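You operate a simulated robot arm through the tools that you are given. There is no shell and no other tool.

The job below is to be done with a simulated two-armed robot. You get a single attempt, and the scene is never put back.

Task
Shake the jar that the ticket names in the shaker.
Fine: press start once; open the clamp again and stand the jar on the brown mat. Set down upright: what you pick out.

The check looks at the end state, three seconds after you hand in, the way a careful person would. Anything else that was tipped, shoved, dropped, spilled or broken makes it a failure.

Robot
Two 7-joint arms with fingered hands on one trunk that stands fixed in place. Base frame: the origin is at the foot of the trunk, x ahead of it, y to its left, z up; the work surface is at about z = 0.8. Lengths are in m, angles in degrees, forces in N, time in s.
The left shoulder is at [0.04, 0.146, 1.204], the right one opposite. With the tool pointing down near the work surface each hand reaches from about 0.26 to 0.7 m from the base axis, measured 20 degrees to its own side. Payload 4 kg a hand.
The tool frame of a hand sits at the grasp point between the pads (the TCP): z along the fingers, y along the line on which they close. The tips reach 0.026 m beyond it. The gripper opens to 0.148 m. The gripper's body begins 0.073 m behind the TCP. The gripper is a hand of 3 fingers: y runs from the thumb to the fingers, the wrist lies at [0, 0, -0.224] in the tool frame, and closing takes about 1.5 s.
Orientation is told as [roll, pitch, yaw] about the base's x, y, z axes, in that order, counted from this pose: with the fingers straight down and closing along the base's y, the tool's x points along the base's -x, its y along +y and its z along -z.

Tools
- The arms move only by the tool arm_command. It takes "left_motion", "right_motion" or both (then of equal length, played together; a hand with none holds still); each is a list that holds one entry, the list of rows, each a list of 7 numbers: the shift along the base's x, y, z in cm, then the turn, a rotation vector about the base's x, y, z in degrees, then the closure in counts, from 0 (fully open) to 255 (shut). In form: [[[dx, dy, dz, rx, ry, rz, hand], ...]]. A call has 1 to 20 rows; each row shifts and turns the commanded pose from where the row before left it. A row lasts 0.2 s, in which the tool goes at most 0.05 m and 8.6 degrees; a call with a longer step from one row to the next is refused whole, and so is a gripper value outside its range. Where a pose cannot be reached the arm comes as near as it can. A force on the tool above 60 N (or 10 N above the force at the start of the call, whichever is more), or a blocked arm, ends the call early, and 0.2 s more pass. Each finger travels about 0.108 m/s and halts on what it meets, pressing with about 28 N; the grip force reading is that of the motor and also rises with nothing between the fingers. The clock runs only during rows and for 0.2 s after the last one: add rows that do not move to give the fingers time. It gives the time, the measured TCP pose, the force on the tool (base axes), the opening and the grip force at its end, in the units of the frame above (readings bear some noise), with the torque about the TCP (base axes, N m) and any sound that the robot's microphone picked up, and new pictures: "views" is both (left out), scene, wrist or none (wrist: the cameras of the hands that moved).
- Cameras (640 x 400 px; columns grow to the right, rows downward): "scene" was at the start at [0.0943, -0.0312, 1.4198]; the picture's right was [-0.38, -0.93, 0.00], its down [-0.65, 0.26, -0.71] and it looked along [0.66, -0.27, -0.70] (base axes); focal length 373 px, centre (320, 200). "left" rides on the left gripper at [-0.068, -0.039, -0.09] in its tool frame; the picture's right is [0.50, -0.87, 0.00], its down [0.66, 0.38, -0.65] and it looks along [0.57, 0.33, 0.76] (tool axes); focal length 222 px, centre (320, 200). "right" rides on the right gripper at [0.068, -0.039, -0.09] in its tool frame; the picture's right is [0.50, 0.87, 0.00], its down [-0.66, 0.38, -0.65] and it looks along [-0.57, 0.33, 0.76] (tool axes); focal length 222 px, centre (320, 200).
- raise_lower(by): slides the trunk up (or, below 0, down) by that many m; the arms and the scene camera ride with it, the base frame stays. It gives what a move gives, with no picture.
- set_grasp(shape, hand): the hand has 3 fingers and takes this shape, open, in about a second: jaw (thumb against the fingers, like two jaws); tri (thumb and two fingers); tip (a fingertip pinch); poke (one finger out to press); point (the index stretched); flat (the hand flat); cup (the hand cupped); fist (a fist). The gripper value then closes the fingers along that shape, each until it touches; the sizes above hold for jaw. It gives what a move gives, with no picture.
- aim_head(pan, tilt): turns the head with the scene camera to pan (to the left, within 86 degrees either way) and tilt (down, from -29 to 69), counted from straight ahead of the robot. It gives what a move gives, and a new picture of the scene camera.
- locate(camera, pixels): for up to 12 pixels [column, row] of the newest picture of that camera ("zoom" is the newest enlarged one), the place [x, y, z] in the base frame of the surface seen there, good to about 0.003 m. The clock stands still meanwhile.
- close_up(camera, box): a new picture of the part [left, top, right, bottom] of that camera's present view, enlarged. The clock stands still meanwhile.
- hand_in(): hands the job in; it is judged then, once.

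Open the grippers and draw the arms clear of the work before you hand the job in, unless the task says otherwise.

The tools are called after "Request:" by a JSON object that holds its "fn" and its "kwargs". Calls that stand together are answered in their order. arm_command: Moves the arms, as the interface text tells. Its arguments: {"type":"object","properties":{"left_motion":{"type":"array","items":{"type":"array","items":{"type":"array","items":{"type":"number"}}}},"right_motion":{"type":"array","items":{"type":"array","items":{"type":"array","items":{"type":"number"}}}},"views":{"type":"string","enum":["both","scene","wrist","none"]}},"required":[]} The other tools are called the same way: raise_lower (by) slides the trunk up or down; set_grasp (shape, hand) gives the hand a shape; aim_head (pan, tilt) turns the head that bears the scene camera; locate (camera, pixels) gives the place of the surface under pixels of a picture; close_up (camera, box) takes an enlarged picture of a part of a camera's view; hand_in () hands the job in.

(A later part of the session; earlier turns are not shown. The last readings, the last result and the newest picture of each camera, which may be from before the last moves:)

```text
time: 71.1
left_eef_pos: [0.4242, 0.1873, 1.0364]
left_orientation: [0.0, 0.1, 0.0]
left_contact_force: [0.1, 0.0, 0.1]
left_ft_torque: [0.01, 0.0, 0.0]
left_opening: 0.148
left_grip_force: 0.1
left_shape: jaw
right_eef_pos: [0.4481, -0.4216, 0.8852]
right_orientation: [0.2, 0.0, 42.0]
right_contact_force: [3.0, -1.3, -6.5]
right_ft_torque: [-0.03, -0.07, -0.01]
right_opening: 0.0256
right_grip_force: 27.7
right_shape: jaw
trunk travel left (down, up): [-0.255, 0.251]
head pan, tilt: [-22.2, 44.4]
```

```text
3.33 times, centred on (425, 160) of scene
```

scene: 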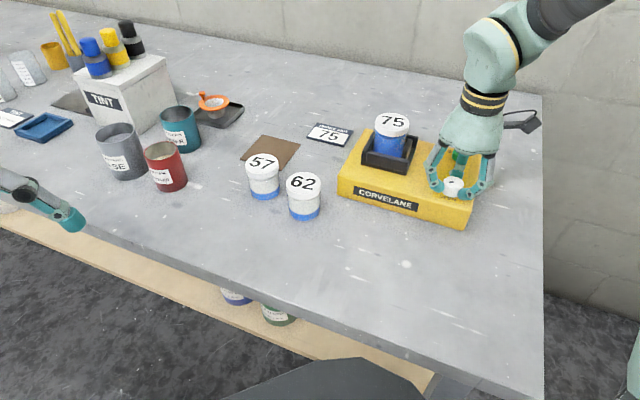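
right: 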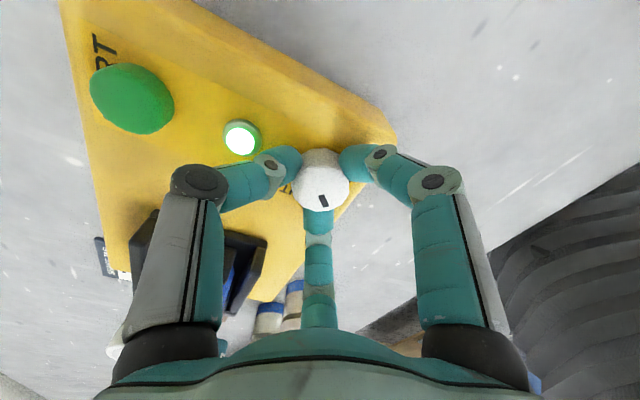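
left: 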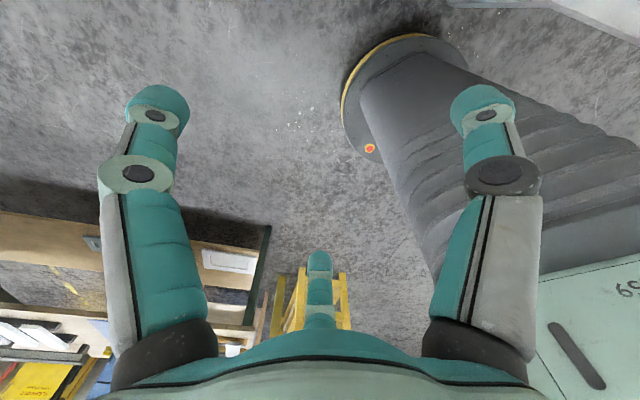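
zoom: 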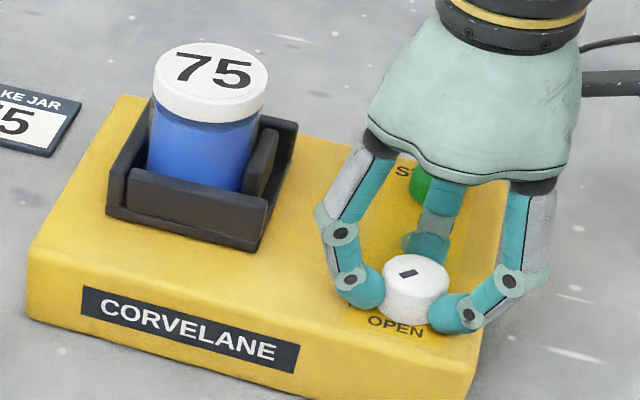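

The knob follows. I turn another 48° to reach OPEN.

Request:
{"fn": "arm_command", "kwargs": {"right_motion": [[[0, 0, 0, 0, 0, 6, 230], [0, 0, 0, 0, 0, 6, 230], [0, 0, 0, 0, 0, 6, 230], [0, 0, 0, 0, 0, 6, 230], [0, 0, 0, 0, 0, 6, 230], [0, 0, 0, 0, 0, 6, 230], [0, 0, 0, 0, 0, 6, 230], [0, 0, 0, 0, 0, 6, 230], [0, 0, 0, 0, 0, 0, 230]]], "views": "both"}}

Request:
{"fn": "close_up", "kwargs": {"camera": "scene", "box": [345, 100, 505, 220]}}

Request:
{"fn": "close_up", "kwargs": {"camera": "right", "box": [200, 60, 440, 260]}}

```text
time: 73.1
left_eef_pos: [0.4252, 0.1873, 1.0353]
left_orientation: [0.1, 0.1, 0.0]
left_contact_force: [-0.5, 1.1, -1.0]
left_ft_torque: [0.0, 0.0, 0.02]
left_opening: 0.1476
left_grip_force: 0.0
left_shape: jaw
right_eef_pos: [0.4499, -0.4217, 0.8865]
right_orientation: [0.1, -0.1, 89.9]
right_contact_force: [6.7, -2.5, -1.7]
right_ft_torque: [-0.03, -0.18, -0.13]
right_opening: 0.0256
right_grip_force: 27.8
right_shape: jaw
trunk travel left (down, up): [-0.255, 0.251]
head pan, tilt: [-22.2, 44.4]
```

scene: 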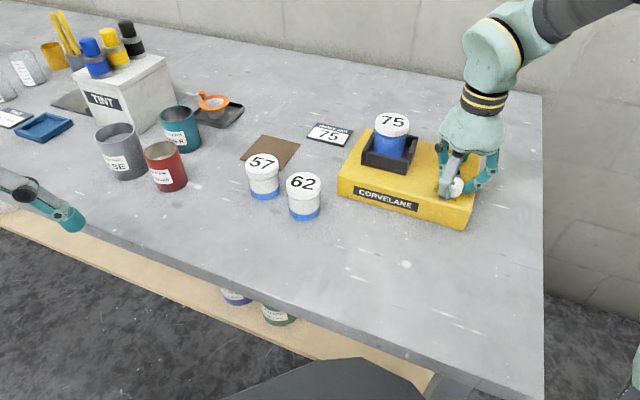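
right: 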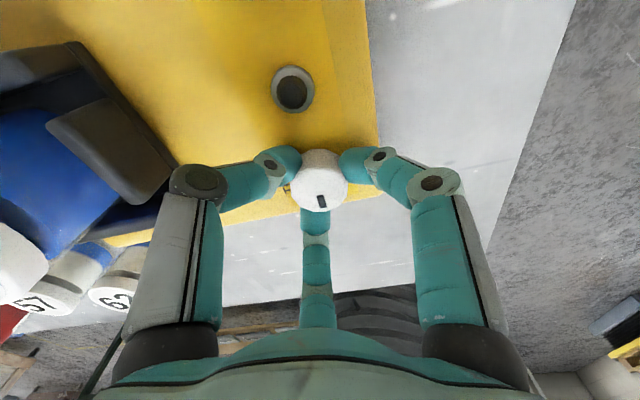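

```text
3.33 times, centred on (425, 160) of scene
```

zoom: 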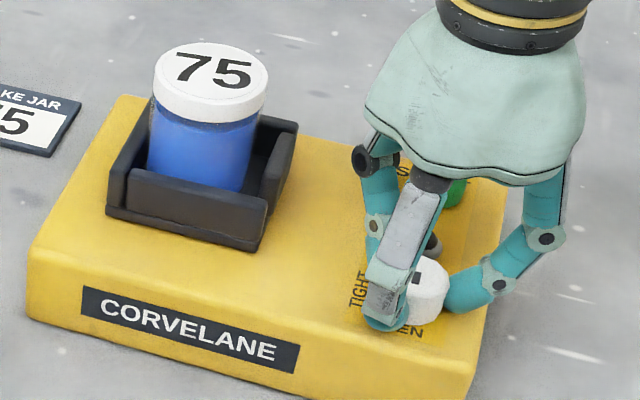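

```text
2.00 times, centred on (320, 160) of right
```

zoom: 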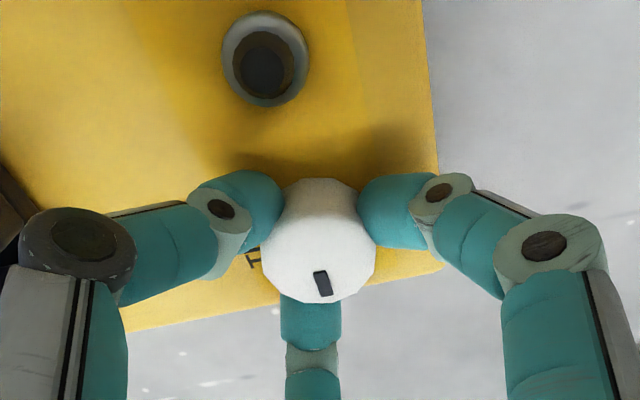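

The jaw has retracted, the lamp is off, and the mark points to OPEN again. I release the knob and rise.

Request:
{"fn": "arm_command", "kwargs": {"right_motion": [[[0, 0, 0, 0, 0, 0, 200], [0, 0, 0, 0, 0, 0, 170], [0, 0, 0, 0, 0, 0, 140], [0, 0, 0, 0, 0, 0, 115], [0, 0, 0, 0, 0, 0, 115], [0, 0, 2, 0, 0, 0, 115], [0, 0, 4, 0, 0, 0, 110], [0, 0, 4, 0, 0, 0, 100], [0, 0, 5, 0, 0, 0, 95], [0, 0, 0, 0, 0, 0, 95]]], "views": "both"}}

Request:
{"fn": "close_up", "kwargs": {"camera": "scene", "box": [345, 105, 485, 210]}}

Request:
{"fn": "close_up", "kwargs": {"camera": "right", "box": [90, 0, 370, 180]}}

```text
time: 75.3
left_eef_pos: [0.4237, 0.1861, 1.0348]
left_orientation: [0.1, 0.0, 0.0]
left_contact_force: [-0.7, 0.4, -0.1]
left_ft_torque: [0.03, 0.0, 0.01]
left_opening: 0.1478
left_grip_force: 0.0
left_shape: jaw
right_eef_pos: [0.4493, -0.4231, 1.0356]
right_orientation: [0.0, -0.1, 89.9]
right_contact_force: [0.2, 0.8, -0.3]
right_ft_torque: [-0.01, 0.0, 0.01]
right_opening: 0.0922
right_grip_force: 0.1
right_shape: jaw
trunk travel left (down, up): [-0.255, 0.251]
head pan, tilt: [-22.2, 44.4]
```

scene: 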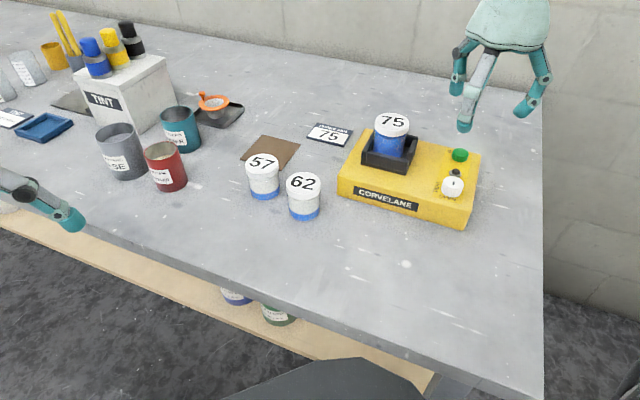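
right: 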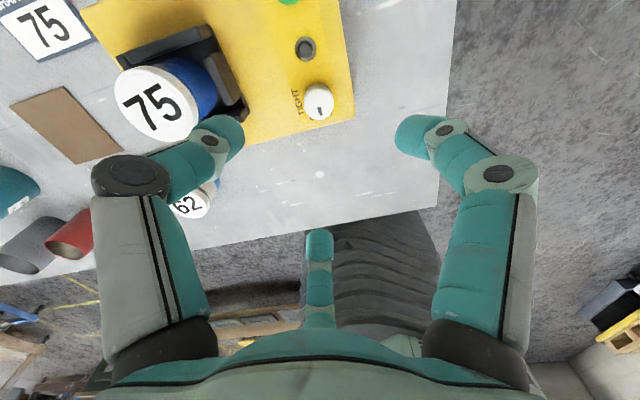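

```text
3.81 times, centred on (415, 158) of scene
```

zoom: 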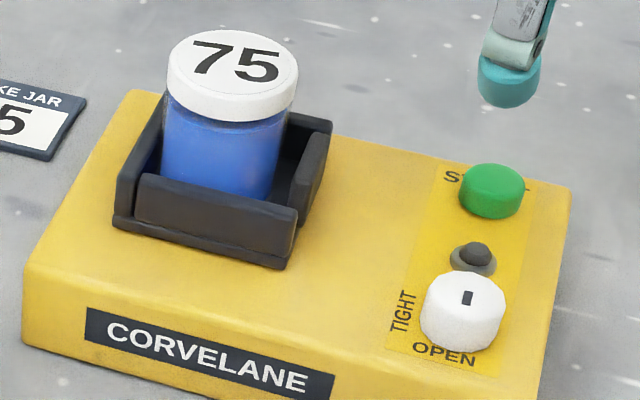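

```text
2.22 times, centred on (230, 90) of right
```

zoom: 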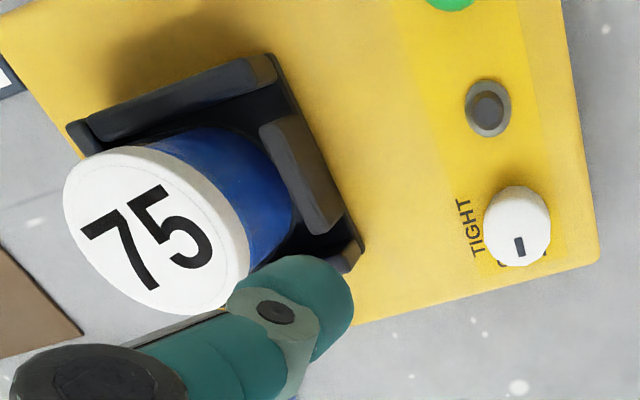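

Clamp open, jar 75 free and mixed. Before picking it up I test with the empty hand whether the mat centre ≈(0.735,-0.185) is reachable with the tool vertical.

Request:
{"fn": "arm_command", "kwargs": {"right_motion": [[[3.4, 2.9, 0.5, 0, 0, -3, 95], [3.4, 2.9, 0.5, 0, 0, -3, 95], [3.4, 2.9, 0, 0, 0, -3, 95], [3.4, 2.9, 0, 0, 0, -3, 95], [3.4, 2.9, 0, 0, 0, -3, 95], [3.4, 2.9, 0, 0, 0, -3, 95], [3.4, 2.9, 0, 0, 0, -3, 95], [3.4, 2.9, 0, 0, 0, -3, 95], [0, 0, 0, 0, 0, 0, 95]]], "views": "both"}}

```text
time: 77.3
left_eef_pos: [0.4242, 0.1876, 1.0346]
left_orientation: [0.0, 0.0, 0.0]
left_contact_force: [0.1, 0.5, -0.2]
left_ft_torque: [0.02, -0.02, -0.04]
left_opening: 0.1478
left_grip_force: 0.1
left_shape: jaw
right_eef_pos: [0.5929, -0.2988, 1.0461]
right_orientation: [-0.1, -0.1, 77.1]
right_contact_force: [0.1, 0.6, 0.4]
right_ft_torque: [0.0, 0.01, -0.03]
right_opening: 0.0927
right_grip_force: 0.0
right_shape: jaw
right hand out of reach, approached as far as the arm can: row 5, 6, 7, 8
trunk travel left (down, up): [-0.255, 0.251]
head pan, tilt: [-22.2, 44.4]
```

scene: 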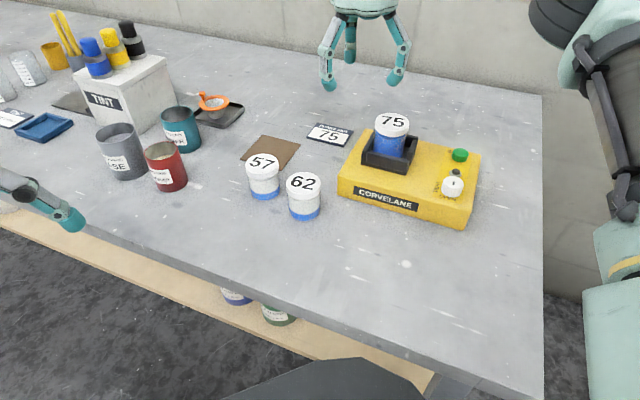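
right: 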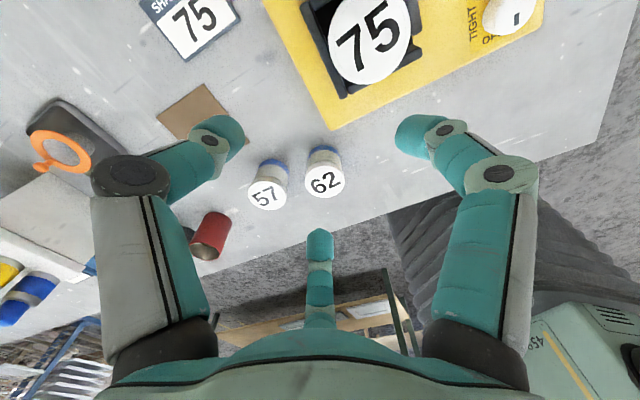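

With yaw 77 the arm stops at (0.593,-0.299). I rotate toward yaw 0 in place and try advancing again to see whether yaw limits the reach.

Request:
{"fn": "arm_command", "kwargs": {"right_motion": [[[0, 0, 0, 0, 0, -8, 95], [0, 0, 0, 0, 0, -8, 95], [0, 0, 0, 0, 0, -8, 95], [0, 0, 0, 0, 0, -8, 95], [0, 0, 0, 0, 0, -8, 95], [0, 0, 0, 0, 0, -8, 95], [0, 0, 0, 0, 0, -8, 95], [0, 0, 0, 0, 0, -8, 95], [0, 0, 0, 0, 0, -8, 95], [0, 0, 0, 0, 0, -5, 95], [3, 2.4, -1, 0, 0, 0, 95], [3, 2.4, -1, 0, 0, 0, 95], [3, 2.4, -1, 0, 0, 0, 95], [3, 2.4, -1, 0, 0, 0, 95], [0, 0, 0, 0, 0, 0, 95]]], "views": "scene"}}

```text
time: 80.5
left_eef_pos: [0.4241, 0.1885, 1.0354]
left_orientation: [0.0, -0.1, -0.1]
left_contact_force: [-0.2, 0.1, 0.2]
left_ft_torque: [-0.01, -0.01, 0.02]
left_opening: 0.1479
left_grip_force: 0.0
left_shape: jaw
right_eef_pos: [0.5931, -0.2984, 1.0456]
right_orientation: [0.0, -0.1, 0.1]
right_contact_force: [-0.2, 0.4, 0.3]
right_ft_torque: [0.01, -0.04, -0.03]
right_opening: 0.0925
right_grip_force: 0.0
right_shape: jaw
right hand out of reach, approached as far as the arm can: row 11, 12, 13, 14
trunk travel left (down, up): [-0.255, 0.251]
head pan, tilt: [-22.2, 44.4]
```

scene: 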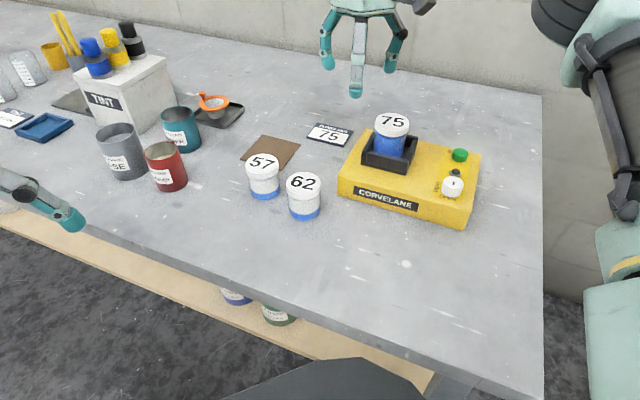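

Reach is limited by distance at this height, not yaw. I try tilting the tool forward by 16° and coming lower (z≈0.93, above jar tops) toward the mat to see what is reachable.

Request:
{"fn": "arm_command", "kwargs": {"right_motion": [[[0, 0, 0, 0, -8, 0, 95], [0, 0, 0, 0, -8, 0, 95], [0.5, 2, -2, 0, 0, 0, 95], [1, 2, -2, 0, 0, 0, 95], [1.5, 2, -2, 0, 0, 0, 95], [2, 1, -2, 0, 0, 0, 95], [2, 0.8, -2, 0, 0, 0, 95], [2, 0.8, -1.5, 0, 0, 0, 95], [2, 0.8, 0, 0, 0, 0, 95], [2, 0.8, 0, 0, 0, 0, 95], [0, 0, 0, 0, 0, 0, 95]]], "views": "both"}}

```text
time: 82.9
left_eef_pos: [0.4229, 0.1884, 1.0359]
left_orientation: [0.0, 0.0, 0.0]
left_contact_force: [0.2, 0.0, 0.2]
left_ft_torque: [0.01, -0.02, 0.03]
left_opening: 0.148
left_grip_force: 0.1
left_shape: jaw
right_eef_pos: [0.6339, -0.2459, 0.9388]
right_orientation: [-0.1, -16.1, 0.0]
right_contact_force: [-0.6, -0.4, -0.1]
right_ft_torque: [0.0, 0.02, 0.01]
right_opening: 0.0925
right_grip_force: 0.0
right_shape: jaw
right hand out of reach, approached as far as the arm can: row 6, 7, 8, 9, 10
trunk travel left (down, up): [-0.255, 0.251]
head pan, tilt: [-22.2, 44.4]
```

scene: 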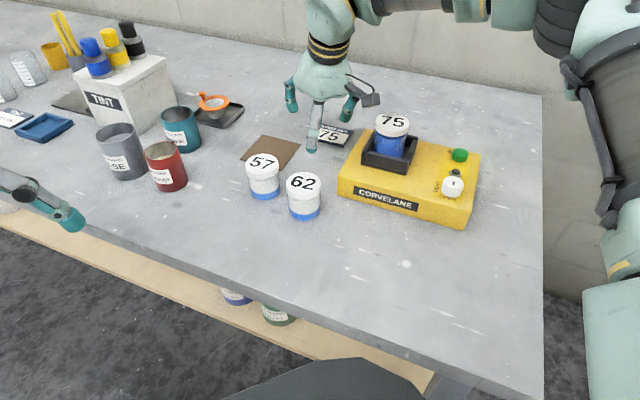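
right: 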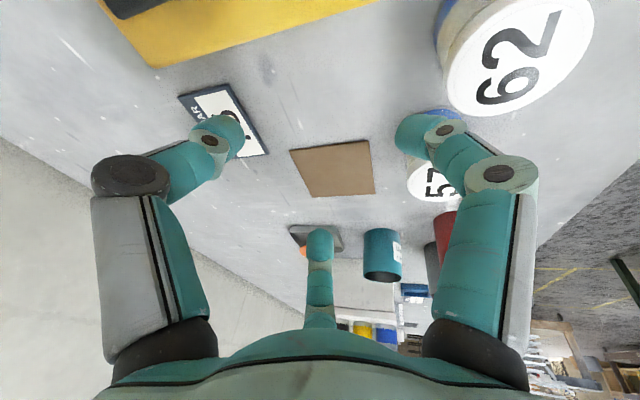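

The arm stops at (0.634,-0.246) though it doesn't look fully extended. I turn the head to look at the arm posture.

Request:
{"fn": "aim_head", "kwargs": {"pan": -45, "tilt": 15}}

```text
time: 83.8
left_eef_pos: [0.4237, 0.1884, 1.0367]
left_orientation: [0.0, 0.0, 0.0]
left_contact_force: [-0.6, -1.0, 1.2]
left_ft_torque: [0.03, -0.01, -0.02]
left_opening: 0.1479
left_grip_force: 0.1
left_shape: jaw
right_eef_pos: [0.6325, -0.2451, 0.94]
right_orientation: [0.0, -16.2, 0.1]
right_contact_force: [0.7, 0.5, 0.2]
right_ft_torque: [-0.02, -0.02, 0.01]
right_opening: 0.0927
right_grip_force: 0.1
right_shape: jaw
trunk travel left (down, up): [-0.255, 0.251]
head pan, tilt: [-45.0, 15.0]
```

scene: 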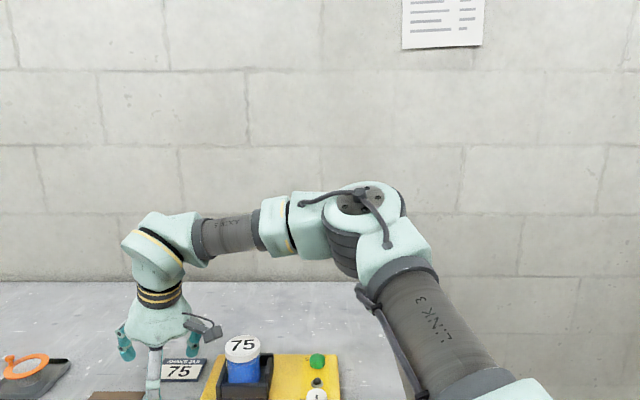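

I locate the elbow, wrist and upper-arm points.

Request:
{"fn": "locate", "kwargs": {"camera": "scene", "pixels": [[355, 205], [165, 240], [160, 295], [230, 230], [440, 320], [510, 385], [395, 245], [290, 215]]}}

```text
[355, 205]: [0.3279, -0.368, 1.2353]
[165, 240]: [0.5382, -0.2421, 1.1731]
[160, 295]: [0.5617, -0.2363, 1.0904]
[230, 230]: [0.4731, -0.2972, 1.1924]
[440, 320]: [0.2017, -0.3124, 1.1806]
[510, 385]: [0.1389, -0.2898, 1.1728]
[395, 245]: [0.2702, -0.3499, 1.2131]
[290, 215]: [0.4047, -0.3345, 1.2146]
```

Elbow is at about (0.31,-0.38,1.21), so the arm is bent, not fully stretched. I probe further with more forward tilt (32°) toward the mat at the same height.

Request:
{"fn": "arm_command", "kwargs": {"right_motion": [[[0, 0, 0, 0, -8, 0, 95], [0, 0, 0, 0, -8, 0, 95], [1.5, 1, 0, 0, 0, 0, 95], [1.5, 1, 0, 0, 0, 0, 95], [1.5, 1, 0, 0, 0, 0, 95], [1.5, 1, 0, 0, 0, 0, 95], [1.5, 1, 0, 0, 0, 0, 95], [0, 0, 0, 0, 0, 0, 95]]], "views": "scene"}}

```text
time: 85.6
left_eef_pos: [0.4236, 0.1878, 1.0354]
left_orientation: [0.0, 0.0, 0.0]
left_contact_force: [0.7, -0.3, -0.2]
left_ft_torque: [0.03, 0.0, 0.0]
left_opening: 0.1479
left_grip_force: 0.0
left_shape: jaw
right_eef_pos: [0.6691, -0.2242, 0.9469]
right_orientation: [0.0, -32.1, 0.1]
right_contact_force: [0.2, -0.6, 0.3]
right_ft_torque: [-0.01, -0.01, 0.0]
right_opening: 0.0927
right_grip_force: 0.1
right_shape: jaw
right hand out of reach, approached as far as the arm can: row 5, 6, 7
trunk travel left (down, up): [-0.255, 0.251]
head pan, tilt: [-45.0, 15.0]
```

scene: 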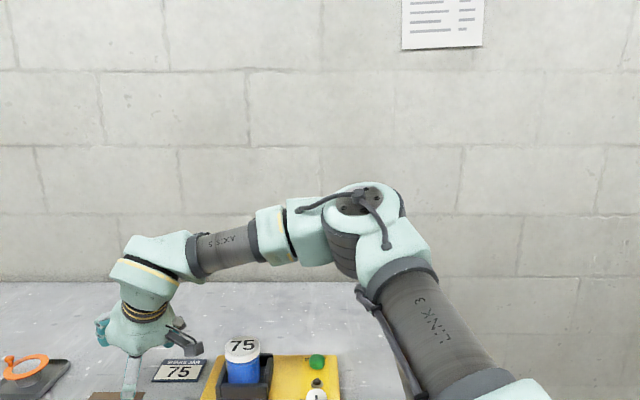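

The wrist is stopping for a joint-limit reason rather than distance. I retract to the initial-like pose (tool vertical, yaw 0) to reset the arm posture before approaching the mat again.

Request:
{"fn": "arm_command", "kwargs": {"right_motion": [[[-1, 0, 3, 0, 8, 0, 95], [-1, 0, 3, 0, 8, 0, 95], [-2, 0, 3, 0, 8, 0, 95], [-3, -0.5, 2, 0, 8, 0, 95], [-4, -1, 0, 0, 0, 0, 95], [-4, -2, 0, 0, 0, 0, 95], [-4, -2, 0, 0, 0, 0, 95], [-4, -2, 0, 0, 0, 0, 95], [-4, -2, 0, 0, 0, 0, 95], [-4, -2, 0, 0, 0, 0, 95], [-3, -2, 0, 0, 0, 0, 95], [0, -1, 0, 0, 0, 0, 95], [0, 0, 0, 0, 0, 0, 95]]], "views": "scene"}}

```text
time: 88.4
left_eef_pos: [0.4242, 0.1876, 1.0364]
left_orientation: [0.0, 0.1, 0.0]
left_contact_force: [-0.5, -0.8, 0.2]
left_ft_torque: [-0.01, -0.02, -0.02]
left_opening: 0.148
left_grip_force: 0.1
left_shape: jaw
right_eef_pos: [0.3253, -0.3926, 1.0564]
right_orientation: [-1.1, -7.7, 0.7]
right_contact_force: [0.0, 0.4, 0.6]
right_ft_torque: [0.04, 0.01, 0.01]
right_opening: 0.0926
right_grip_force: 0.1
right_shape: jaw
right hand out of reach, approached as far as the arm can: row 1, 2, 3, 4
trunk travel left (down, up): [-0.255, 0.251]
head pan, tilt: [-45.0, 15.0]
```

scene: 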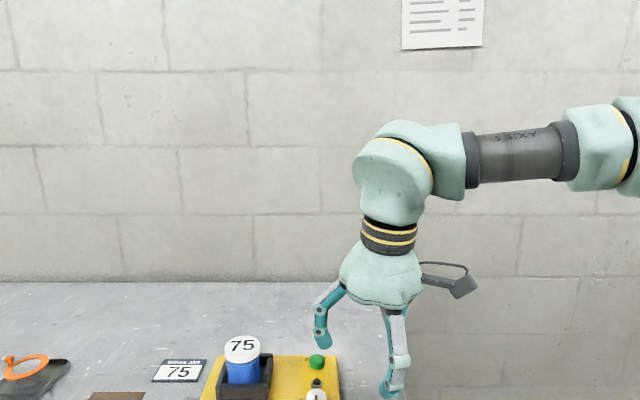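

I correct the residual tilt, raise the trunk back by 0.12, and will probe the reach toward the mat from that height.

Request:
{"fn": "arm_command", "kwargs": {"right_motion": [[[0, 0, 0, 1.1, 7.7, -0.7, 95], [0, 0, 0, 0, 0, 0, 95]]], "views": "none"}}

Request:
{"fn": "raise_lower", "kwargs": {"by": 0.12}}

```text
time: 89.0
left_eef_pos: [0.4236, 0.1877, 1.0359]
left_orientation: [0.0, 0.0, 0.0]
left_contact_force: [-0.5, 0.6, 0.9]
left_ft_torque: [-0.02, -0.04, 0.01]
left_opening: 0.1479
left_grip_force: 0.0
left_shape: jaw
right_eef_pos: [0.3261, -0.3947, 1.0581]
right_orientation: [0.0, 0.0, 0.0]
right_contact_force: [-0.4, -0.7, 0.2]
right_ft_torque: [0.01, -0.02, 0.02]
right_opening: 0.0923
right_grip_force: 0.1
right_shape: jaw
trunk travel left (down, up): [-0.255, 0.251]
head pan, tilt: [-45.0, 15.0]
```

```text
time: 90.5
left_eef_pos: [0.4228, 0.1883, 1.1545]
left_orientation: [0.0, 0.0, -0.1]
left_contact_force: [-0.4, 0.1, -0.3]
left_ft_torque: [-0.03, -0.01, 0.02]
left_opening: 0.1481
left_grip_force: 0.1
left_shape: jaw
right_eef_pos: [0.3256, -0.3927, 1.1767]
right_orientation: [0.1, 0.0, -0.1]
right_contact_force: [0.3, 0.0, 0.0]
right_ft_torque: [0.03, -0.04, -0.01]
right_opening: 0.0924
right_grip_force: 0.1
right_shape: jaw
trunk travel left (down, up): [-0.375, 0.131]
head pan, tilt: [-45.0, 15.0]
```

Trunk is back up; right hand at (0.326,-0.393,1.177). I move toward the mat with a vertical tool, descending to z≈0.97, to see the reach.

Request:
{"fn": "arm_command", "kwargs": {"right_motion": [[[3.5, 2.4, -1.5, 0, 0, 0, 95], [3.5, 2.4, -1.5, 0, 0, 0, 95], [3.5, 2.4, -1.5, 0, 0, 0, 95], [3.5, 2.4, -2, 0, 0, 0, 95], [3.5, 2.4, -2, 0, 0, 0, 95], [3.5, 2, -2, 0, 0, 0, 95], [3.5, 2, -2.5, 0, 0, 0, 95], [3.5, 1.5, -2.5, 0, 0, 0, 95], [3.5, 1, -2.5, 0, 0, 0, 95], [3.5, 0.8, -2.5, 0, 0, 0, 95], [0, 0, 0, 0, 0, 0, 95]]], "views": "scene"}}

```text
time: 92.9
left_eef_pos: [0.4241, 0.1871, 1.1543]
left_orientation: [0.0, 0.1, -0.1]
left_contact_force: [0.5, 0.4, 0.4]
left_ft_torque: [0.03, 0.0, -0.02]
left_opening: 0.1478
left_grip_force: 0.0
left_shape: jaw
right_eef_pos: [0.5707, -0.2627, 1.0097]
right_orientation: [0.1, -0.1, -0.1]
right_contact_force: [0.7, 0.8, 0.3]
right_ft_torque: [0.0, 0.03, -0.02]
right_opening: 0.0923
right_grip_force: 0.1
right_shape: jaw
right hand out of reach, approached as far as the arm can: row 7, 8, 9, 10
trunk travel left (down, up): [-0.375, 0.131]
head pan, tilt: [-45.0, 15.0]
```

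scene: 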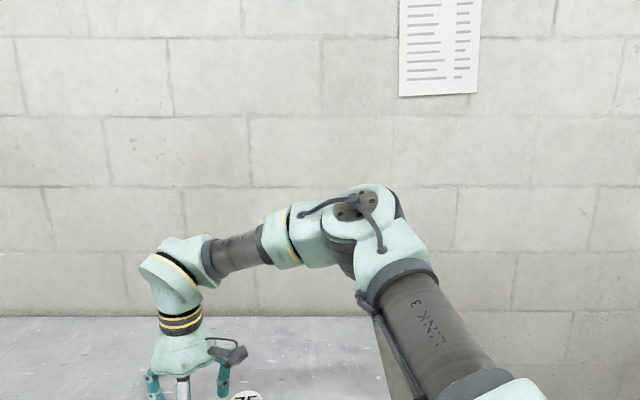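

The upper arm seems to be at a shoulder limit. I probe at lower height: down to z≈0.945, then forward.

Request:
{"fn": "arm_command", "kwargs": {"right_motion": [[[0, 0, -3, 0, 0, 0, 95], [0, 0, -3, 0, 0, 0, 95], [2, 0.5, 0, 0, 0, 0, 95], [2, 0.5, 0, 0, 0, 0, 95], [2, 0.5, 0, 0, 0, 0, 95], [2, 0.5, 0, 0, 0, 0, 95], [0, 0, 0, 0, 0, 0, 95]]], "views": "scene"}}

```text
time: 94.5
left_eef_pos: [0.4249, 0.189, 1.1554]
left_orientation: [0.0, 0.0, 0.0]
left_contact_force: [0.3, -0.5, -0.2]
left_ft_torque: [-0.03, 0.02, -0.01]
left_opening: 0.1479
left_grip_force: 0.0
left_shape: jaw
right_eef_pos: [0.57, -0.2838, 0.9812]
right_orientation: [-0.1, 0.0, 0.0]
right_contact_force: [0.2, -0.2, 1.0]
right_ft_torque: [0.0, -0.01, 0.0]
right_opening: 0.0925
right_grip_force: 0.2
right_shape: jaw
right hand out of reach, approached as far as the arm can: row 1, 2, 3, 4, 5, 6
trunk travel left (down, up): [-0.375, 0.131]
head pan, tilt: [-45.0, 15.0]
```

scene: 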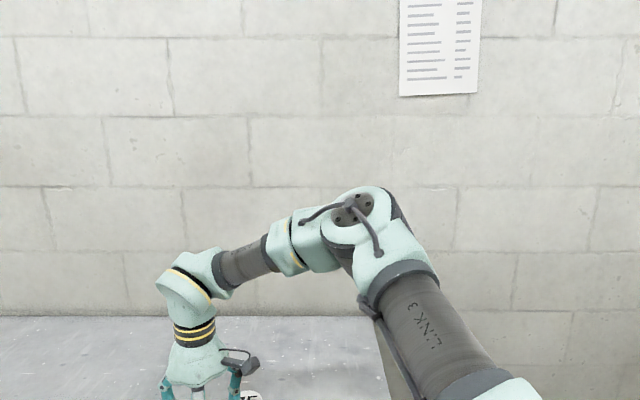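

At this height reach is worse; a wrist higher than the shoulder helps. I'll raise both hands and lower the trunk further (to about -0.27), then probe with a forward-left tilt.

Request:
{"fn": "arm_command", "kwargs": {"left_motion": [[[0, 1, 3, 0, 0, 0, 0], [0, 1, 4, 0, 0, 0, 0], [0, 1, 4, 0, 0, 0, 0], [0, 0, 4, 0, 0, 0, 0], [0, 0, 4, 0, 0, 0, 0], [0, 0, 0, 0, 0, 0, 0], [0, 0, 0, 0, 0, 0, 0]]], "right_motion": [[[-1, 0, 4, 0, 0, 0, 95], [-1, 0, 4, 0, 0, 0, 95], [-1, 0, 4, 0, 0, 0, 95], [-1, 0, 4, 0, 0, 0, 95], [-1, 0, 4, 0, 0, 0, 95], [-1, 0, 4, 0, 0, 0, 95], [0, 0, 0, 0, 0, 0, 95]]], "views": "none"}}

```text
time: 96.1
left_eef_pos: [0.4247, 0.2185, 1.346]
left_orientation: [0.0, 0.1, 0.0]
left_contact_force: [0.1, -0.7, -1.2]
left_ft_torque: [0.0, 0.02, -0.05]
left_opening: 0.1477
left_grip_force: 0.1
left_shape: jaw
right_eef_pos: [0.5101, -0.2822, 1.219]
right_orientation: [0.1, 0.0, -0.1]
right_contact_force: [-0.6, -0.8, 0.0]
right_ft_torque: [0.0, 0.04, 0.0]
right_opening: 0.0926
right_grip_force: 0.0
right_shape: jaw
trunk travel left (down, up): [-0.375, 0.131]
head pan, tilt: [-45.0, 15.0]
```

Hands are high enough; I lower the trunk by 0.25.

Request:
{"fn": "raise_lower", "kwargs": {"by": -0.25}}

Request:
{"fn": "aim_head", "kwargs": {"pan": -30, "tilt": 30}}

```text
time: 98.7
left_eef_pos: [0.4238, 0.2174, 1.0968]
left_orientation: [0.0, 0.0, -0.1]
left_contact_force: [0.3, -0.7, 1.1]
left_ft_torque: [-0.03, 0.01, -0.01]
left_opening: 0.1478
left_grip_force: 0.2
left_shape: jaw
right_eef_pos: [0.5092, -0.2823, 0.9705]
right_orientation: [-0.1, 0.0, -0.1]
right_contact_force: [0.0, -0.8, -1.0]
right_ft_torque: [0.0, 0.0, 0.02]
right_opening: 0.0926
right_grip_force: 0.0
right_shape: jaw
trunk travel left (down, up): [-0.125, 0.381]
head pan, tilt: [-45.0, 15.0]
```

```text
time: 99.5
left_eef_pos: [0.4244, 0.2184, 1.0956]
left_orientation: [0.0, -0.1, 0.0]
left_contact_force: [0.3, 0.5, -0.1]
left_ft_torque: [-0.02, -0.01, 0.0]
left_opening: 0.1477
left_grip_force: 0.1
left_shape: jaw
right_eef_pos: [0.51, -0.2821, 0.9699]
right_orientation: [0.1, 0.0, -0.1]
right_contact_force: [0.2, 0.9, 0.6]
right_ft_torque: [-0.01, 0.0, 0.03]
right_opening: 0.0926
right_grip_force: 0.1
right_shape: jaw
trunk travel left (down, up): [-0.125, 0.381]
head pan, tilt: [-30.0, 30.0]
```

scene: 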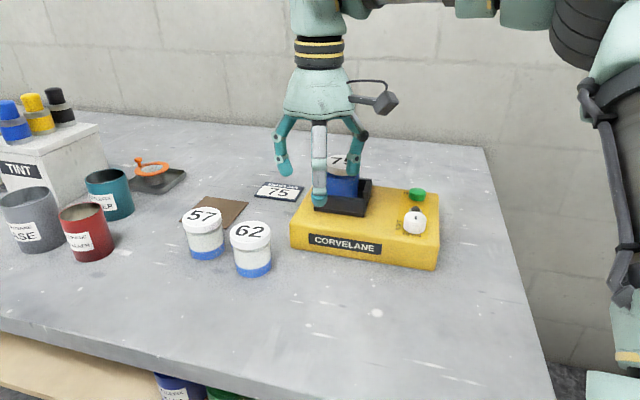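

Now I probe toward the mat with the vertical tool at z≈0.97 from the lowered trunk.

Request:
{"fn": "arm_command", "kwargs": {"right_motion": [[[3, 2, 0, 0, 0, 0, 95], [3, 2, 0, 0, 0, 0, 95], [3, 1.5, 0, 0, 0, 0, 95], [3, 1.5, 0, 0, 0, 0, 95], [3, 1, 0, 0, 0, 0, 95], [3, 1, 0, 0, 0, 0, 95], [3, 1, 0, 0, 0, 0, 95], [0, 0, 0, 0, 0, 0, 95]]], "views": "scene"}}

```text
time: 101.3
left_eef_pos: [0.4233, 0.2178, 1.0961]
left_orientation: [0.0, 0.0, -0.1]
left_contact_force: [-0.5, 0.7, -0.1]
left_ft_torque: [0.0, 0.01, -0.01]
left_opening: 0.1481
left_grip_force: 0.0
left_shape: jaw
right_eef_pos: [0.5608, -0.2561, 0.9549]
right_orientation: [0.1, -0.1, -0.2]
right_contact_force: [-0.9, 0.4, 0.3]
right_ft_torque: [0.01, -0.01, 0.0]
right_opening: 0.0926
right_grip_force: 0.1
right_shape: jaw
right hand out of reach, approached as far as the arm can: row 2, 3, 4, 5, 6, 7
trunk travel left (down, up): [-0.125, 0.381]
head pan, tilt: [-30.0, 30.0]
```

scene: 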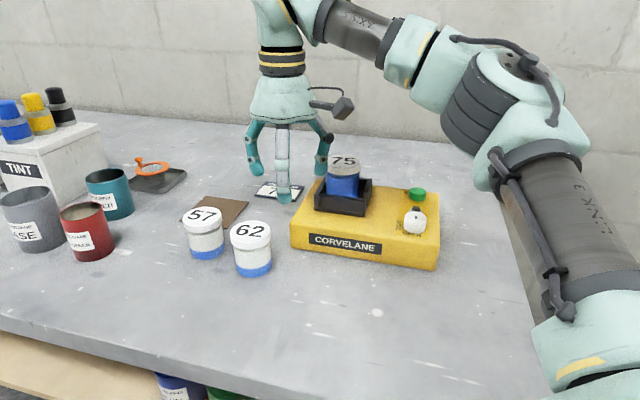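

The elbow swung lower. I locate elbow and wrist to understand the posture and check clearance.

Request:
{"fn": "locate", "kwargs": {"camera": "scene", "pixels": [[520, 65], [470, 110], [500, 180], [560, 260], [360, 30], [290, 40], [600, 360], [490, 185]]}}

Request:
{"fn": "aim_head", "kwargs": {"pan": -50, "tilt": 25}}

```text
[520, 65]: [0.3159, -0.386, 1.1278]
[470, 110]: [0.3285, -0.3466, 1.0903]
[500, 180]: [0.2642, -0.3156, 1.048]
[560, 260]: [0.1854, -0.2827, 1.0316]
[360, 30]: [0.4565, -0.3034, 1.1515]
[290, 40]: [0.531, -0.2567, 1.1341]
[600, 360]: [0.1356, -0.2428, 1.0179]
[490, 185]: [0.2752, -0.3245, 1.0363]
```

```text
time: 102.1
left_eef_pos: [0.4257, 0.2185, 1.0955]
left_orientation: [-0.1, -0.1, -0.1]
left_contact_force: [0.0, 0.5, -1.0]
left_ft_torque: [0.0, -0.01, 0.0]
left_opening: 0.1479
left_grip_force: 0.3
left_shape: jaw
right_eef_pos: [0.5602, -0.2564, 0.9552]
right_orientation: [0.1, -0.1, -0.1]
right_contact_force: [0.0, 0.5, 0.4]
right_ft_torque: [0.03, -0.01, 0.05]
right_opening: 0.0927
right_grip_force: 0.0
right_shape: jaw
trunk travel left (down, up): [-0.125, 0.381]
head pan, tilt: [-50.0, 25.0]
```

scene: 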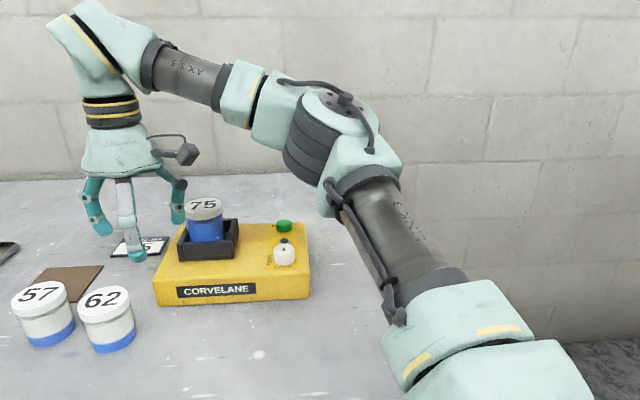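

All stuck poses share the same elbow position, so the shoulder joints are saturating in this elbow-up posture. I'll retract and raise the trunk to the top, then come down from above to try to get an elbow-low posture.

Request:
{"fn": "arm_command", "kwargs": {"right_motion": [[[-2, -1, 3, 0, 0, 0, 95], [-3, -1, 3, 0, 0, 0, 95], [-3, -1, 3, 0, 0, 0, 95], [-3, -2, 2, 0, 0, 0, 95], [-3, -2, 0, 0, 0, 0, 95], [-3, -2, 0, 0, 0, 0, 95], [0, 0, 0, 0, 0, 0, 95]]], "views": "none"}}

Request:
{"fn": "raise_lower", "kwargs": {"by": 0.38}}

Request:
{"fn": "aim_head", "kwargs": {"pan": -50, "tilt": 35}}

```text
time: 103.7
left_eef_pos: [0.4251, 0.2167, 1.0955]
left_orientation: [0.0, 0.1, 0.0]
left_contact_force: [0.1, -0.2, -0.5]
left_ft_torque: [-0.02, 0.01, 0.03]
left_opening: 0.1477
left_grip_force: 0.0
left_shape: jaw
right_eef_pos: [0.3895, -0.3458, 1.0651]
right_orientation: [0.0, 0.1, 0.0]
right_contact_force: [1.1, -0.7, 0.2]
right_ft_torque: [-0.01, 0.0, -0.03]
right_opening: 0.0926
right_grip_force: 0.1
right_shape: jaw
trunk travel left (down, up): [-0.125, 0.381]
head pan, tilt: [-50.0, 25.0]
```

```text
time: 107.4
left_eef_pos: [0.4248, 0.2181, 1.4749]
left_orientation: [0.1, 0.1, -0.1]
left_contact_force: [0.4, 0.1, 0.6]
left_ft_torque: [0.01, 0.01, 0.0]
left_opening: 0.148
left_grip_force: 0.1
left_shape: jaw
right_eef_pos: [0.3906, -0.3458, 1.4456]
right_orientation: [0.0, -0.1, -0.2]
right_contact_force: [-0.5, -0.6, -0.4]
right_ft_torque: [0.04, 0.02, 0.02]
right_opening: 0.0925
right_grip_force: 0.1
right_shape: jaw
trunk travel left (down, up): [-0.505, 0.001]
head pan, tilt: [-50.0, 25.0]
```

```text
time: 108.1
left_eef_pos: [0.4242, 0.2181, 1.476]
left_orientation: [0.0, 0.0, 0.0]
left_contact_force: [0.2, -0.3, 0.0]
left_ft_torque: [-0.03, 0.0, -0.02]
left_opening: 0.1477
left_grip_force: 0.1
left_shape: jaw
right_eef_pos: [0.3894, -0.3449, 1.4452]
right_orientation: [0.0, 0.0, -0.1]
right_contact_force: [0.3, -0.6, 0.1]
right_ft_torque: [0.01, 0.02, -0.01]
right_opening: 0.0924
right_grip_force: 0.0
right_shape: jaw
trunk travel left (down, up): [-0.505, 0.001]
head pan, tilt: [-50.0, 35.0]
```

scene: 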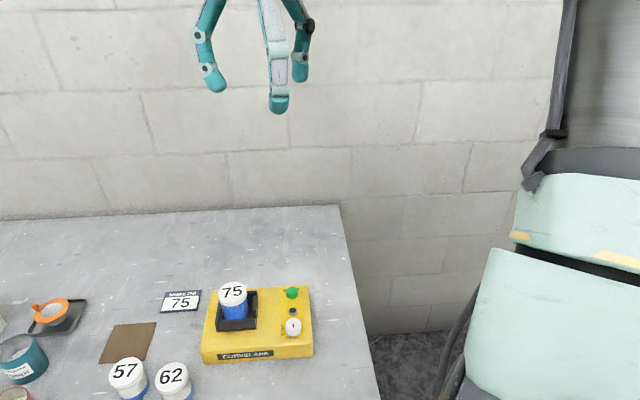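

Trunk at the top. I bring the right hand straight down to about z=1.0 here to see the posture.

Request:
{"fn": "arm_command", "kwargs": {"right_motion": [[[0, 0, -4.5, 0, 0, 0, 95], [0, 0, -4.5, 0, 0, 0, 95], [0, 0, -4.5, 0, 0, 0, 95], [0, 0, -4.5, 0, 0, 0, 95], [0, 0, -4.5, 0, 0, 0, 95], [0, 0, -4.5, 0, 0, 0, 95], [0, 0, -4.5, 0, 0, 0, 95], [0, 0, -4.5, 0, 0, 0, 95], [0, 0, -4.5, 0, 0, 0, 95], [0, 0, -4, 0, 0, 0, 95], [0, 0, 0, 0, 0, 0, 95]]], "views": "scene"}}

```text
time: 110.5
left_eef_pos: [0.424, 0.218, 1.4747]
left_orientation: [0.0, 0.0, 0.0]
left_contact_force: [0.0, 0.2, 0.5]
left_ft_torque: [-0.02, 0.05, -0.01]
left_opening: 0.148
left_grip_force: 0.0
left_shape: jaw
right_eef_pos: [0.3893, -0.3452, 1.0014]
right_orientation: [0.0, 0.0, -0.2]
right_contact_force: [0.3, 0.4, 0.3]
right_ft_torque: [0.02, 0.03, -0.01]
right_opening: 0.0924
right_grip_force: 0.1
right_shape: jaw
trunk travel left (down, up): [-0.505, 0.001]
head pan, tilt: [-50.0, 35.0]
```

scene: 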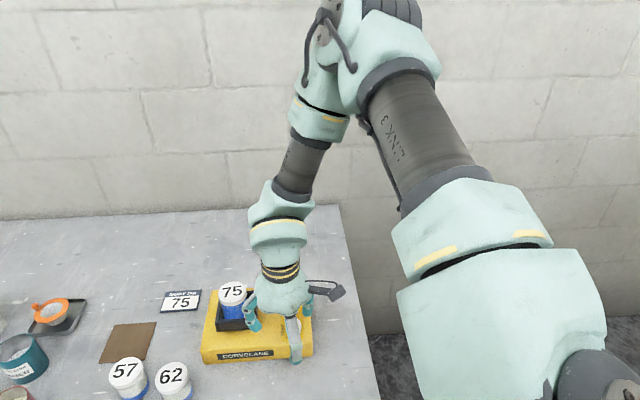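

I locate the elbow and wrist in this posture.

Request:
{"fn": "locate", "kwargs": {"camera": "scene", "pixels": [[360, 50], [400, 30], [320, 60], [300, 170], [275, 220], [430, 130], [470, 220], [500, 320]]}}

```text
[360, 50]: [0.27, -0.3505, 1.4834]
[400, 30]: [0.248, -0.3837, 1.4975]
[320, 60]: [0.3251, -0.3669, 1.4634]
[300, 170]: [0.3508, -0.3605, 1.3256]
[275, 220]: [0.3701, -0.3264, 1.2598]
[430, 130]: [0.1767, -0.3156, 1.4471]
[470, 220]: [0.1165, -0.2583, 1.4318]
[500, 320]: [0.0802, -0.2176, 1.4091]
```

The elbow stays at the same offset even here, so I test whether moving the hand out to the right and low brings the elbow down (possible other posture).

Request:
{"fn": "arm_command", "kwargs": {"right_motion": [[[-2, -3, 0, 0, 0, 0, 95], [-2, -3, 0, 0, 0, 0, 95], [-2, -3, 0, 0, 0, 0, 95], [-2, -3, 0, 0, 0, 0, 95], [-2, -3, 0, 0, 0, 0, 95], [-2, -3, 0, 0, 0, 0, 95], [0, -3, -2, 0, 0, 0, 95], [0, -3, -3, 0, 0, 0, 95], [0, 0, -3, 0, 0, 0, 95], [0, 0, 0, 0, 0, 0, 95]]], "views": "none"}}

Request:
{"fn": "aim_head", "kwargs": {"pan": -80, "tilt": 35}}

```text
time: 112.7
left_eef_pos: [0.4244, 0.2185, 1.4764]
left_orientation: [0.0, 0.0, 0.0]
left_contact_force: [0.4, 0.1, 0.7]
left_ft_torque: [-0.01, -0.01, 0.0]
left_opening: 0.1479
left_grip_force: 0.1
left_shape: jaw
right_eef_pos: [0.2689, -0.5851, 0.9207]
right_orientation: [-0.2, 0.0, 0.0]
right_contact_force: [-0.4, 0.0, 0.5]
right_ft_torque: [0.0, 0.0, 0.0]
right_opening: 0.0925
right_grip_force: 0.1
right_shape: jaw
trunk travel left (down, up): [-0.505, 0.001]
head pan, tilt: [-50.0, 35.0]
```

```text
time: 113.7
left_eef_pos: [0.4238, 0.2178, 1.4756]
left_orientation: [0.0, 0.0, -0.1]
left_contact_force: [-0.2, 0.6, 0.7]
left_ft_torque: [-0.05, -0.01, 0.01]
left_opening: 0.1476
left_grip_force: 0.1
left_shape: jaw
right_eef_pos: [0.2672, -0.5852, 0.921]
right_orientation: [0.0, 0.0, -0.1]
right_contact_force: [0.4, 0.3, -0.7]
right_ft_torque: [0.0, -0.02, -0.02]
right_opening: 0.0927
right_grip_force: 0.1
right_shape: jaw
trunk travel left (down, up): [-0.505, 0.001]
head pan, tilt: [-80.0, 35.0]
```

scene: 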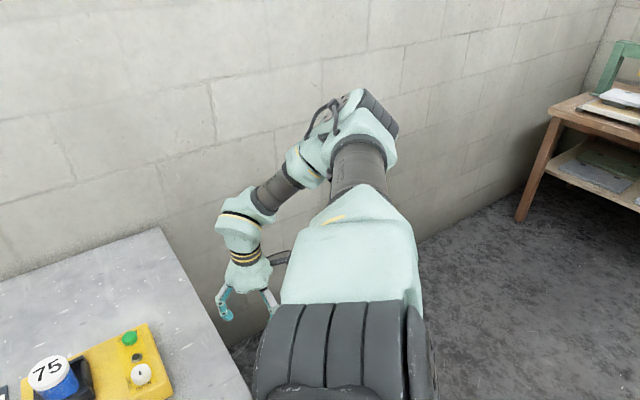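

I locate the elbow in this posture.

Request:
{"fn": "locate", "kwargs": {"camera": "scene", "pixels": [[350, 125], [380, 115], [310, 150], [245, 205], [355, 165], [350, 260], [330, 340], [400, 340]]}}

```text
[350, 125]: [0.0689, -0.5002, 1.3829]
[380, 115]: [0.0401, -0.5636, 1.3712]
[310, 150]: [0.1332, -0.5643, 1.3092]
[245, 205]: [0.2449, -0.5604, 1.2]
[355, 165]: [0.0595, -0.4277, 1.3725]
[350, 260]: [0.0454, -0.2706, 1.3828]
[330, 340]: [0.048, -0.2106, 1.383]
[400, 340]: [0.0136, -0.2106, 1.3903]
```

A true two-point pinch (closing axis horizontal) would let me tilt the hand strongly while the jar stays upright. I look at how the other hand shapes (first "tip") arrange the fingers.

Request:
{"fn": "set_grasp", "kwargs": {"hand": "right", "shape": "tip"}}

Request:
{"fn": "close_up", "kwargs": {"camera": "right", "box": [0, 0, 640, 400]}}

```text
time: 114.6
left_eef_pos: [0.4241, 0.217, 1.4756]
left_orientation: [0.0, 0.0, 0.0]
left_contact_force: [-0.2, -0.1, 0.4]
left_ft_torque: [0.01, 0.0, 0.01]
left_opening: 0.1477
left_grip_force: 0.1
left_shape: jaw
right_eef_pos: [0.2691, -0.5857, 0.9196]
right_orientation: [-0.1, 0.0, -0.1]
right_contact_force: [0.4, 0.3, -0.3]
right_ft_torque: [0.01, -0.01, -0.04]
right_opening: 0.1478
right_grip_force: 0.1
right_shape: tip
trunk travel left (down, up): [-0.505, 0.001]
head pan, tilt: [-80.0, 35.0]
```

```text
1.00 times, centred on (320, 200) of right (not enlarged: the box is as wide or as high as the picture)
```

zoom: 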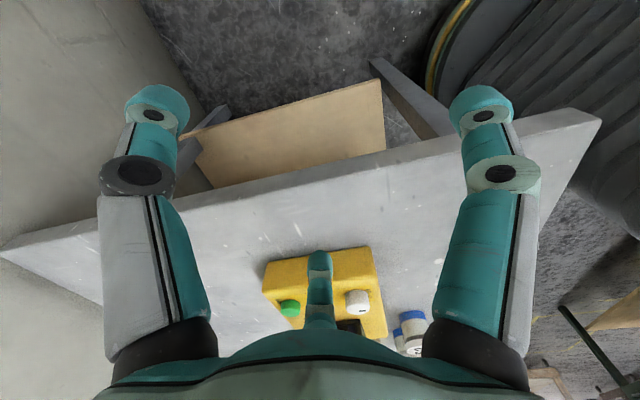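

Open, it looks the same. I close partly to see how "tip" moves its fingers.

Request:
{"fn": "arm_command", "kwargs": {"right_motion": [[[0, 0, 2, 0, 0, 0, 80], [0, 0, 2, 0, 0, 0, 160], [0, 0, 0, 0, 0, 0, 160], [0, 0, 0, 0, 0, 0, 160], [0, 0, 0, 0, 0, 0, 160], [0, 0, 0, 0, 0, 0, 160]]], "views": "wrist"}}

```text
time: 116.0
left_eef_pos: [0.4238, 0.2166, 1.4759]
left_orientation: [-0.1, 0.0, -0.1]
left_contact_force: [-0.5, -0.7, 0.4]
left_ft_torque: [0.03, -0.02, -0.01]
left_opening: 0.1479
left_grip_force: 0.0
left_shape: jaw
right_eef_pos: [0.2675, -0.5847, 0.9602]
right_orientation: [0.0, 0.1, -0.1]
right_contact_force: [-1.0, -0.3, 0.0]
right_ft_torque: [-0.03, 0.01, 0.0]
right_opening: 0.0555
right_grip_force: 0.0
right_shape: tip
trunk travel left (down, up): [-0.505, 0.001]
head pan, tilt: [-80.0, 35.0]
```

right: 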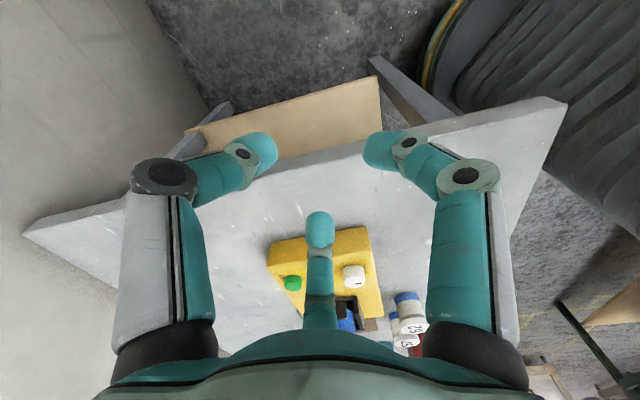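

"tip" closes the same radial way. I restore the jaw shape and will probe the mat reach with a 45° forward-left tilt from a lower trunk; first I bring the hand up and in.

Request:
{"fn": "set_grasp", "kwargs": {"hand": "right", "shape": "jaw"}}

Request:
{"fn": "arm_command", "kwargs": {"right_motion": [[[0, 0, 4, 0, 0, 0, 95], [0, 0, 4.5, 0, 0, 0, 95], [0, 0, 4.5, 0, 0, 0, 95], [1.5, 2, 4, 0, 0, 0, 95], [1.5, 2, 4, 0, 0, 0, 95], [1.5, 2, 4, 0, 0, 0, 95], [1.5, 2, 4, 0, 0, 0, 95], [1.5, 2, 4, 0, 0, 0, 95], [1.5, 2, 4, 0, 0, 0, 95], [1.5, 2, 4, 0, 0, 0, 95], [1.5, 2, 4, 0, 0, 0, 95], [1.5, 2, 3, 0, 0, 0, 95], [1.5, 2, 0, 0, 0, 0, 95], [0, 0, 0, 0, 0, 0, 95]]], "views": "none"}}

```text
time: 116.9
left_eef_pos: [0.4243, 0.2171, 1.4751]
left_orientation: [0.0, 0.0, 0.0]
left_contact_force: [0.3, -0.1, 0.5]
left_ft_torque: [0.01, -0.03, 0.03]
left_opening: 0.148
left_grip_force: 0.1
left_shape: jaw
right_eef_pos: [0.2683, -0.5838, 0.9593]
right_orientation: [0.0, 0.0, -0.1]
right_contact_force: [-0.9, -0.1, -0.2]
right_ft_torque: [0.0, -0.01, -0.02]
right_opening: 0.1479
right_grip_force: 0.0
right_shape: jaw
trunk travel left (down, up): [-0.505, 0.001]
head pan, tilt: [-80.0, 35.0]
```

```text
time: 119.9
left_eef_pos: [0.424, 0.218, 1.4762]
left_orientation: [0.0, -0.1, 0.1]
left_contact_force: [0.4, -0.4, 0.3]
left_ft_torque: [-0.01, 0.04, 0.03]
left_opening: 0.1477
left_grip_force: 0.0
left_shape: jaw
right_eef_pos: [0.4187, -0.3848, 1.4402]
right_orientation: [-0.1, 0.0, -0.2]
right_contact_force: [0.2, -0.4, -1.1]
right_ft_torque: [0.0, -0.03, 0.01]
right_opening: 0.0932
right_grip_force: 0.0
right_shape: jaw
trunk travel left (down, up): [-0.505, 0.001]
head pan, tilt: [-80.0, 35.0]
```

I lower the trunk by 0.40 and then tilt the hand 45° toward the mat direction and extend.

Request:
{"fn": "raise_lower", "kwargs": {"by": -0.4}}

Request:
{"fn": "arm_command", "kwargs": {"right_motion": [[[0, 0, 0, 3.08, -6.83, 0, 95], [0, 0, 0, 3.08, -6.83, 0, 95], [0, 0, 0, 3.08, -6.83, 0, 95], [2.5, 2, 0, 3.08, -6.83, 0, 95], [2.5, 2, 0, 3.08, -6.83, 0, 95], [2.5, 2, 0, 3.08, -6.83, 0, 95], [2.5, 2, 0, 0, 0, 0, 95], [2.5, 2, 0, 0, 0, 0, 95], [2.5, 2, 0, 0, 0, 0, 95], [0, 0, 0, 0, 0, 0, 95]]], "views": "none"}}

Request:
{"fn": "aim_head", "kwargs": {"pan": -30, "tilt": 25}}

```text
time: 123.7
left_eef_pos: [0.4239, 0.2178, 1.0767]
left_orientation: [0.0, 0.0, 0.0]
left_contact_force: [-0.3, 0.2, 0.1]
left_ft_torque: [0.02, 0.02, 0.03]
left_opening: 0.1477
left_grip_force: 0.1
left_shape: jaw
right_eef_pos: [0.419, -0.3858, 1.0401]
right_orientation: [-0.1, -0.1, -0.2]
right_contact_force: [-0.1, -0.2, 0.6]
right_ft_torque: [0.01, -0.01, -0.01]
right_opening: 0.0934
right_grip_force: 0.0
right_shape: jaw
trunk travel left (down, up): [-0.105, 0.401]
head pan, tilt: [-80.0, 35.0]
```

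```text
time: 125.9
left_eef_pos: [0.4252, 0.2178, 1.0743]
left_orientation: [0.0, 0.0, 0.1]
left_contact_force: [0.3, 0.3, -0.2]
left_ft_torque: [-0.02, 0.0, -0.01]
left_opening: 0.1479
left_grip_force: 0.0
left_shape: jaw
right_eef_pos: [0.5681, -0.2663, 1.0402]
right_orientation: [22.4, -40.0, -8.6]
right_contact_force: [-0.4, -0.9, -0.7]
right_ft_torque: [-0.01, -0.01, -0.01]
right_opening: 0.0933
right_grip_force: 0.1
right_shape: jaw
trunk travel left (down, up): [-0.105, 0.401]
head pan, tilt: [-80.0, 35.0]
```

```text
time: 127.1
left_eef_pos: [0.4241, 0.2178, 1.0759]
left_orientation: [0.1, 0.0, 0.0]
left_contact_force: [0.1, -0.7, 0.0]
left_ft_torque: [-0.04, 0.02, 0.0]
left_opening: 0.1481
left_grip_force: 0.0
left_shape: jaw
right_eef_pos: [0.5688, -0.2648, 1.0396]
right_orientation: [22.4, -39.9, -8.5]
right_contact_force: [0.3, 0.0, -0.6]
right_ft_torque: [0.01, 0.0, -0.02]
right_opening: 0.0933
right_grip_force: 0.1
right_shape: jaw
trunk travel left (down, up): [-0.105, 0.401]
head pan, tilt: [-30.0, 25.0]
```

scene: 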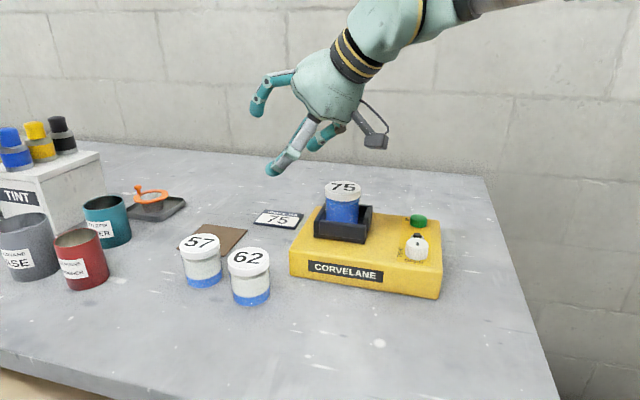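

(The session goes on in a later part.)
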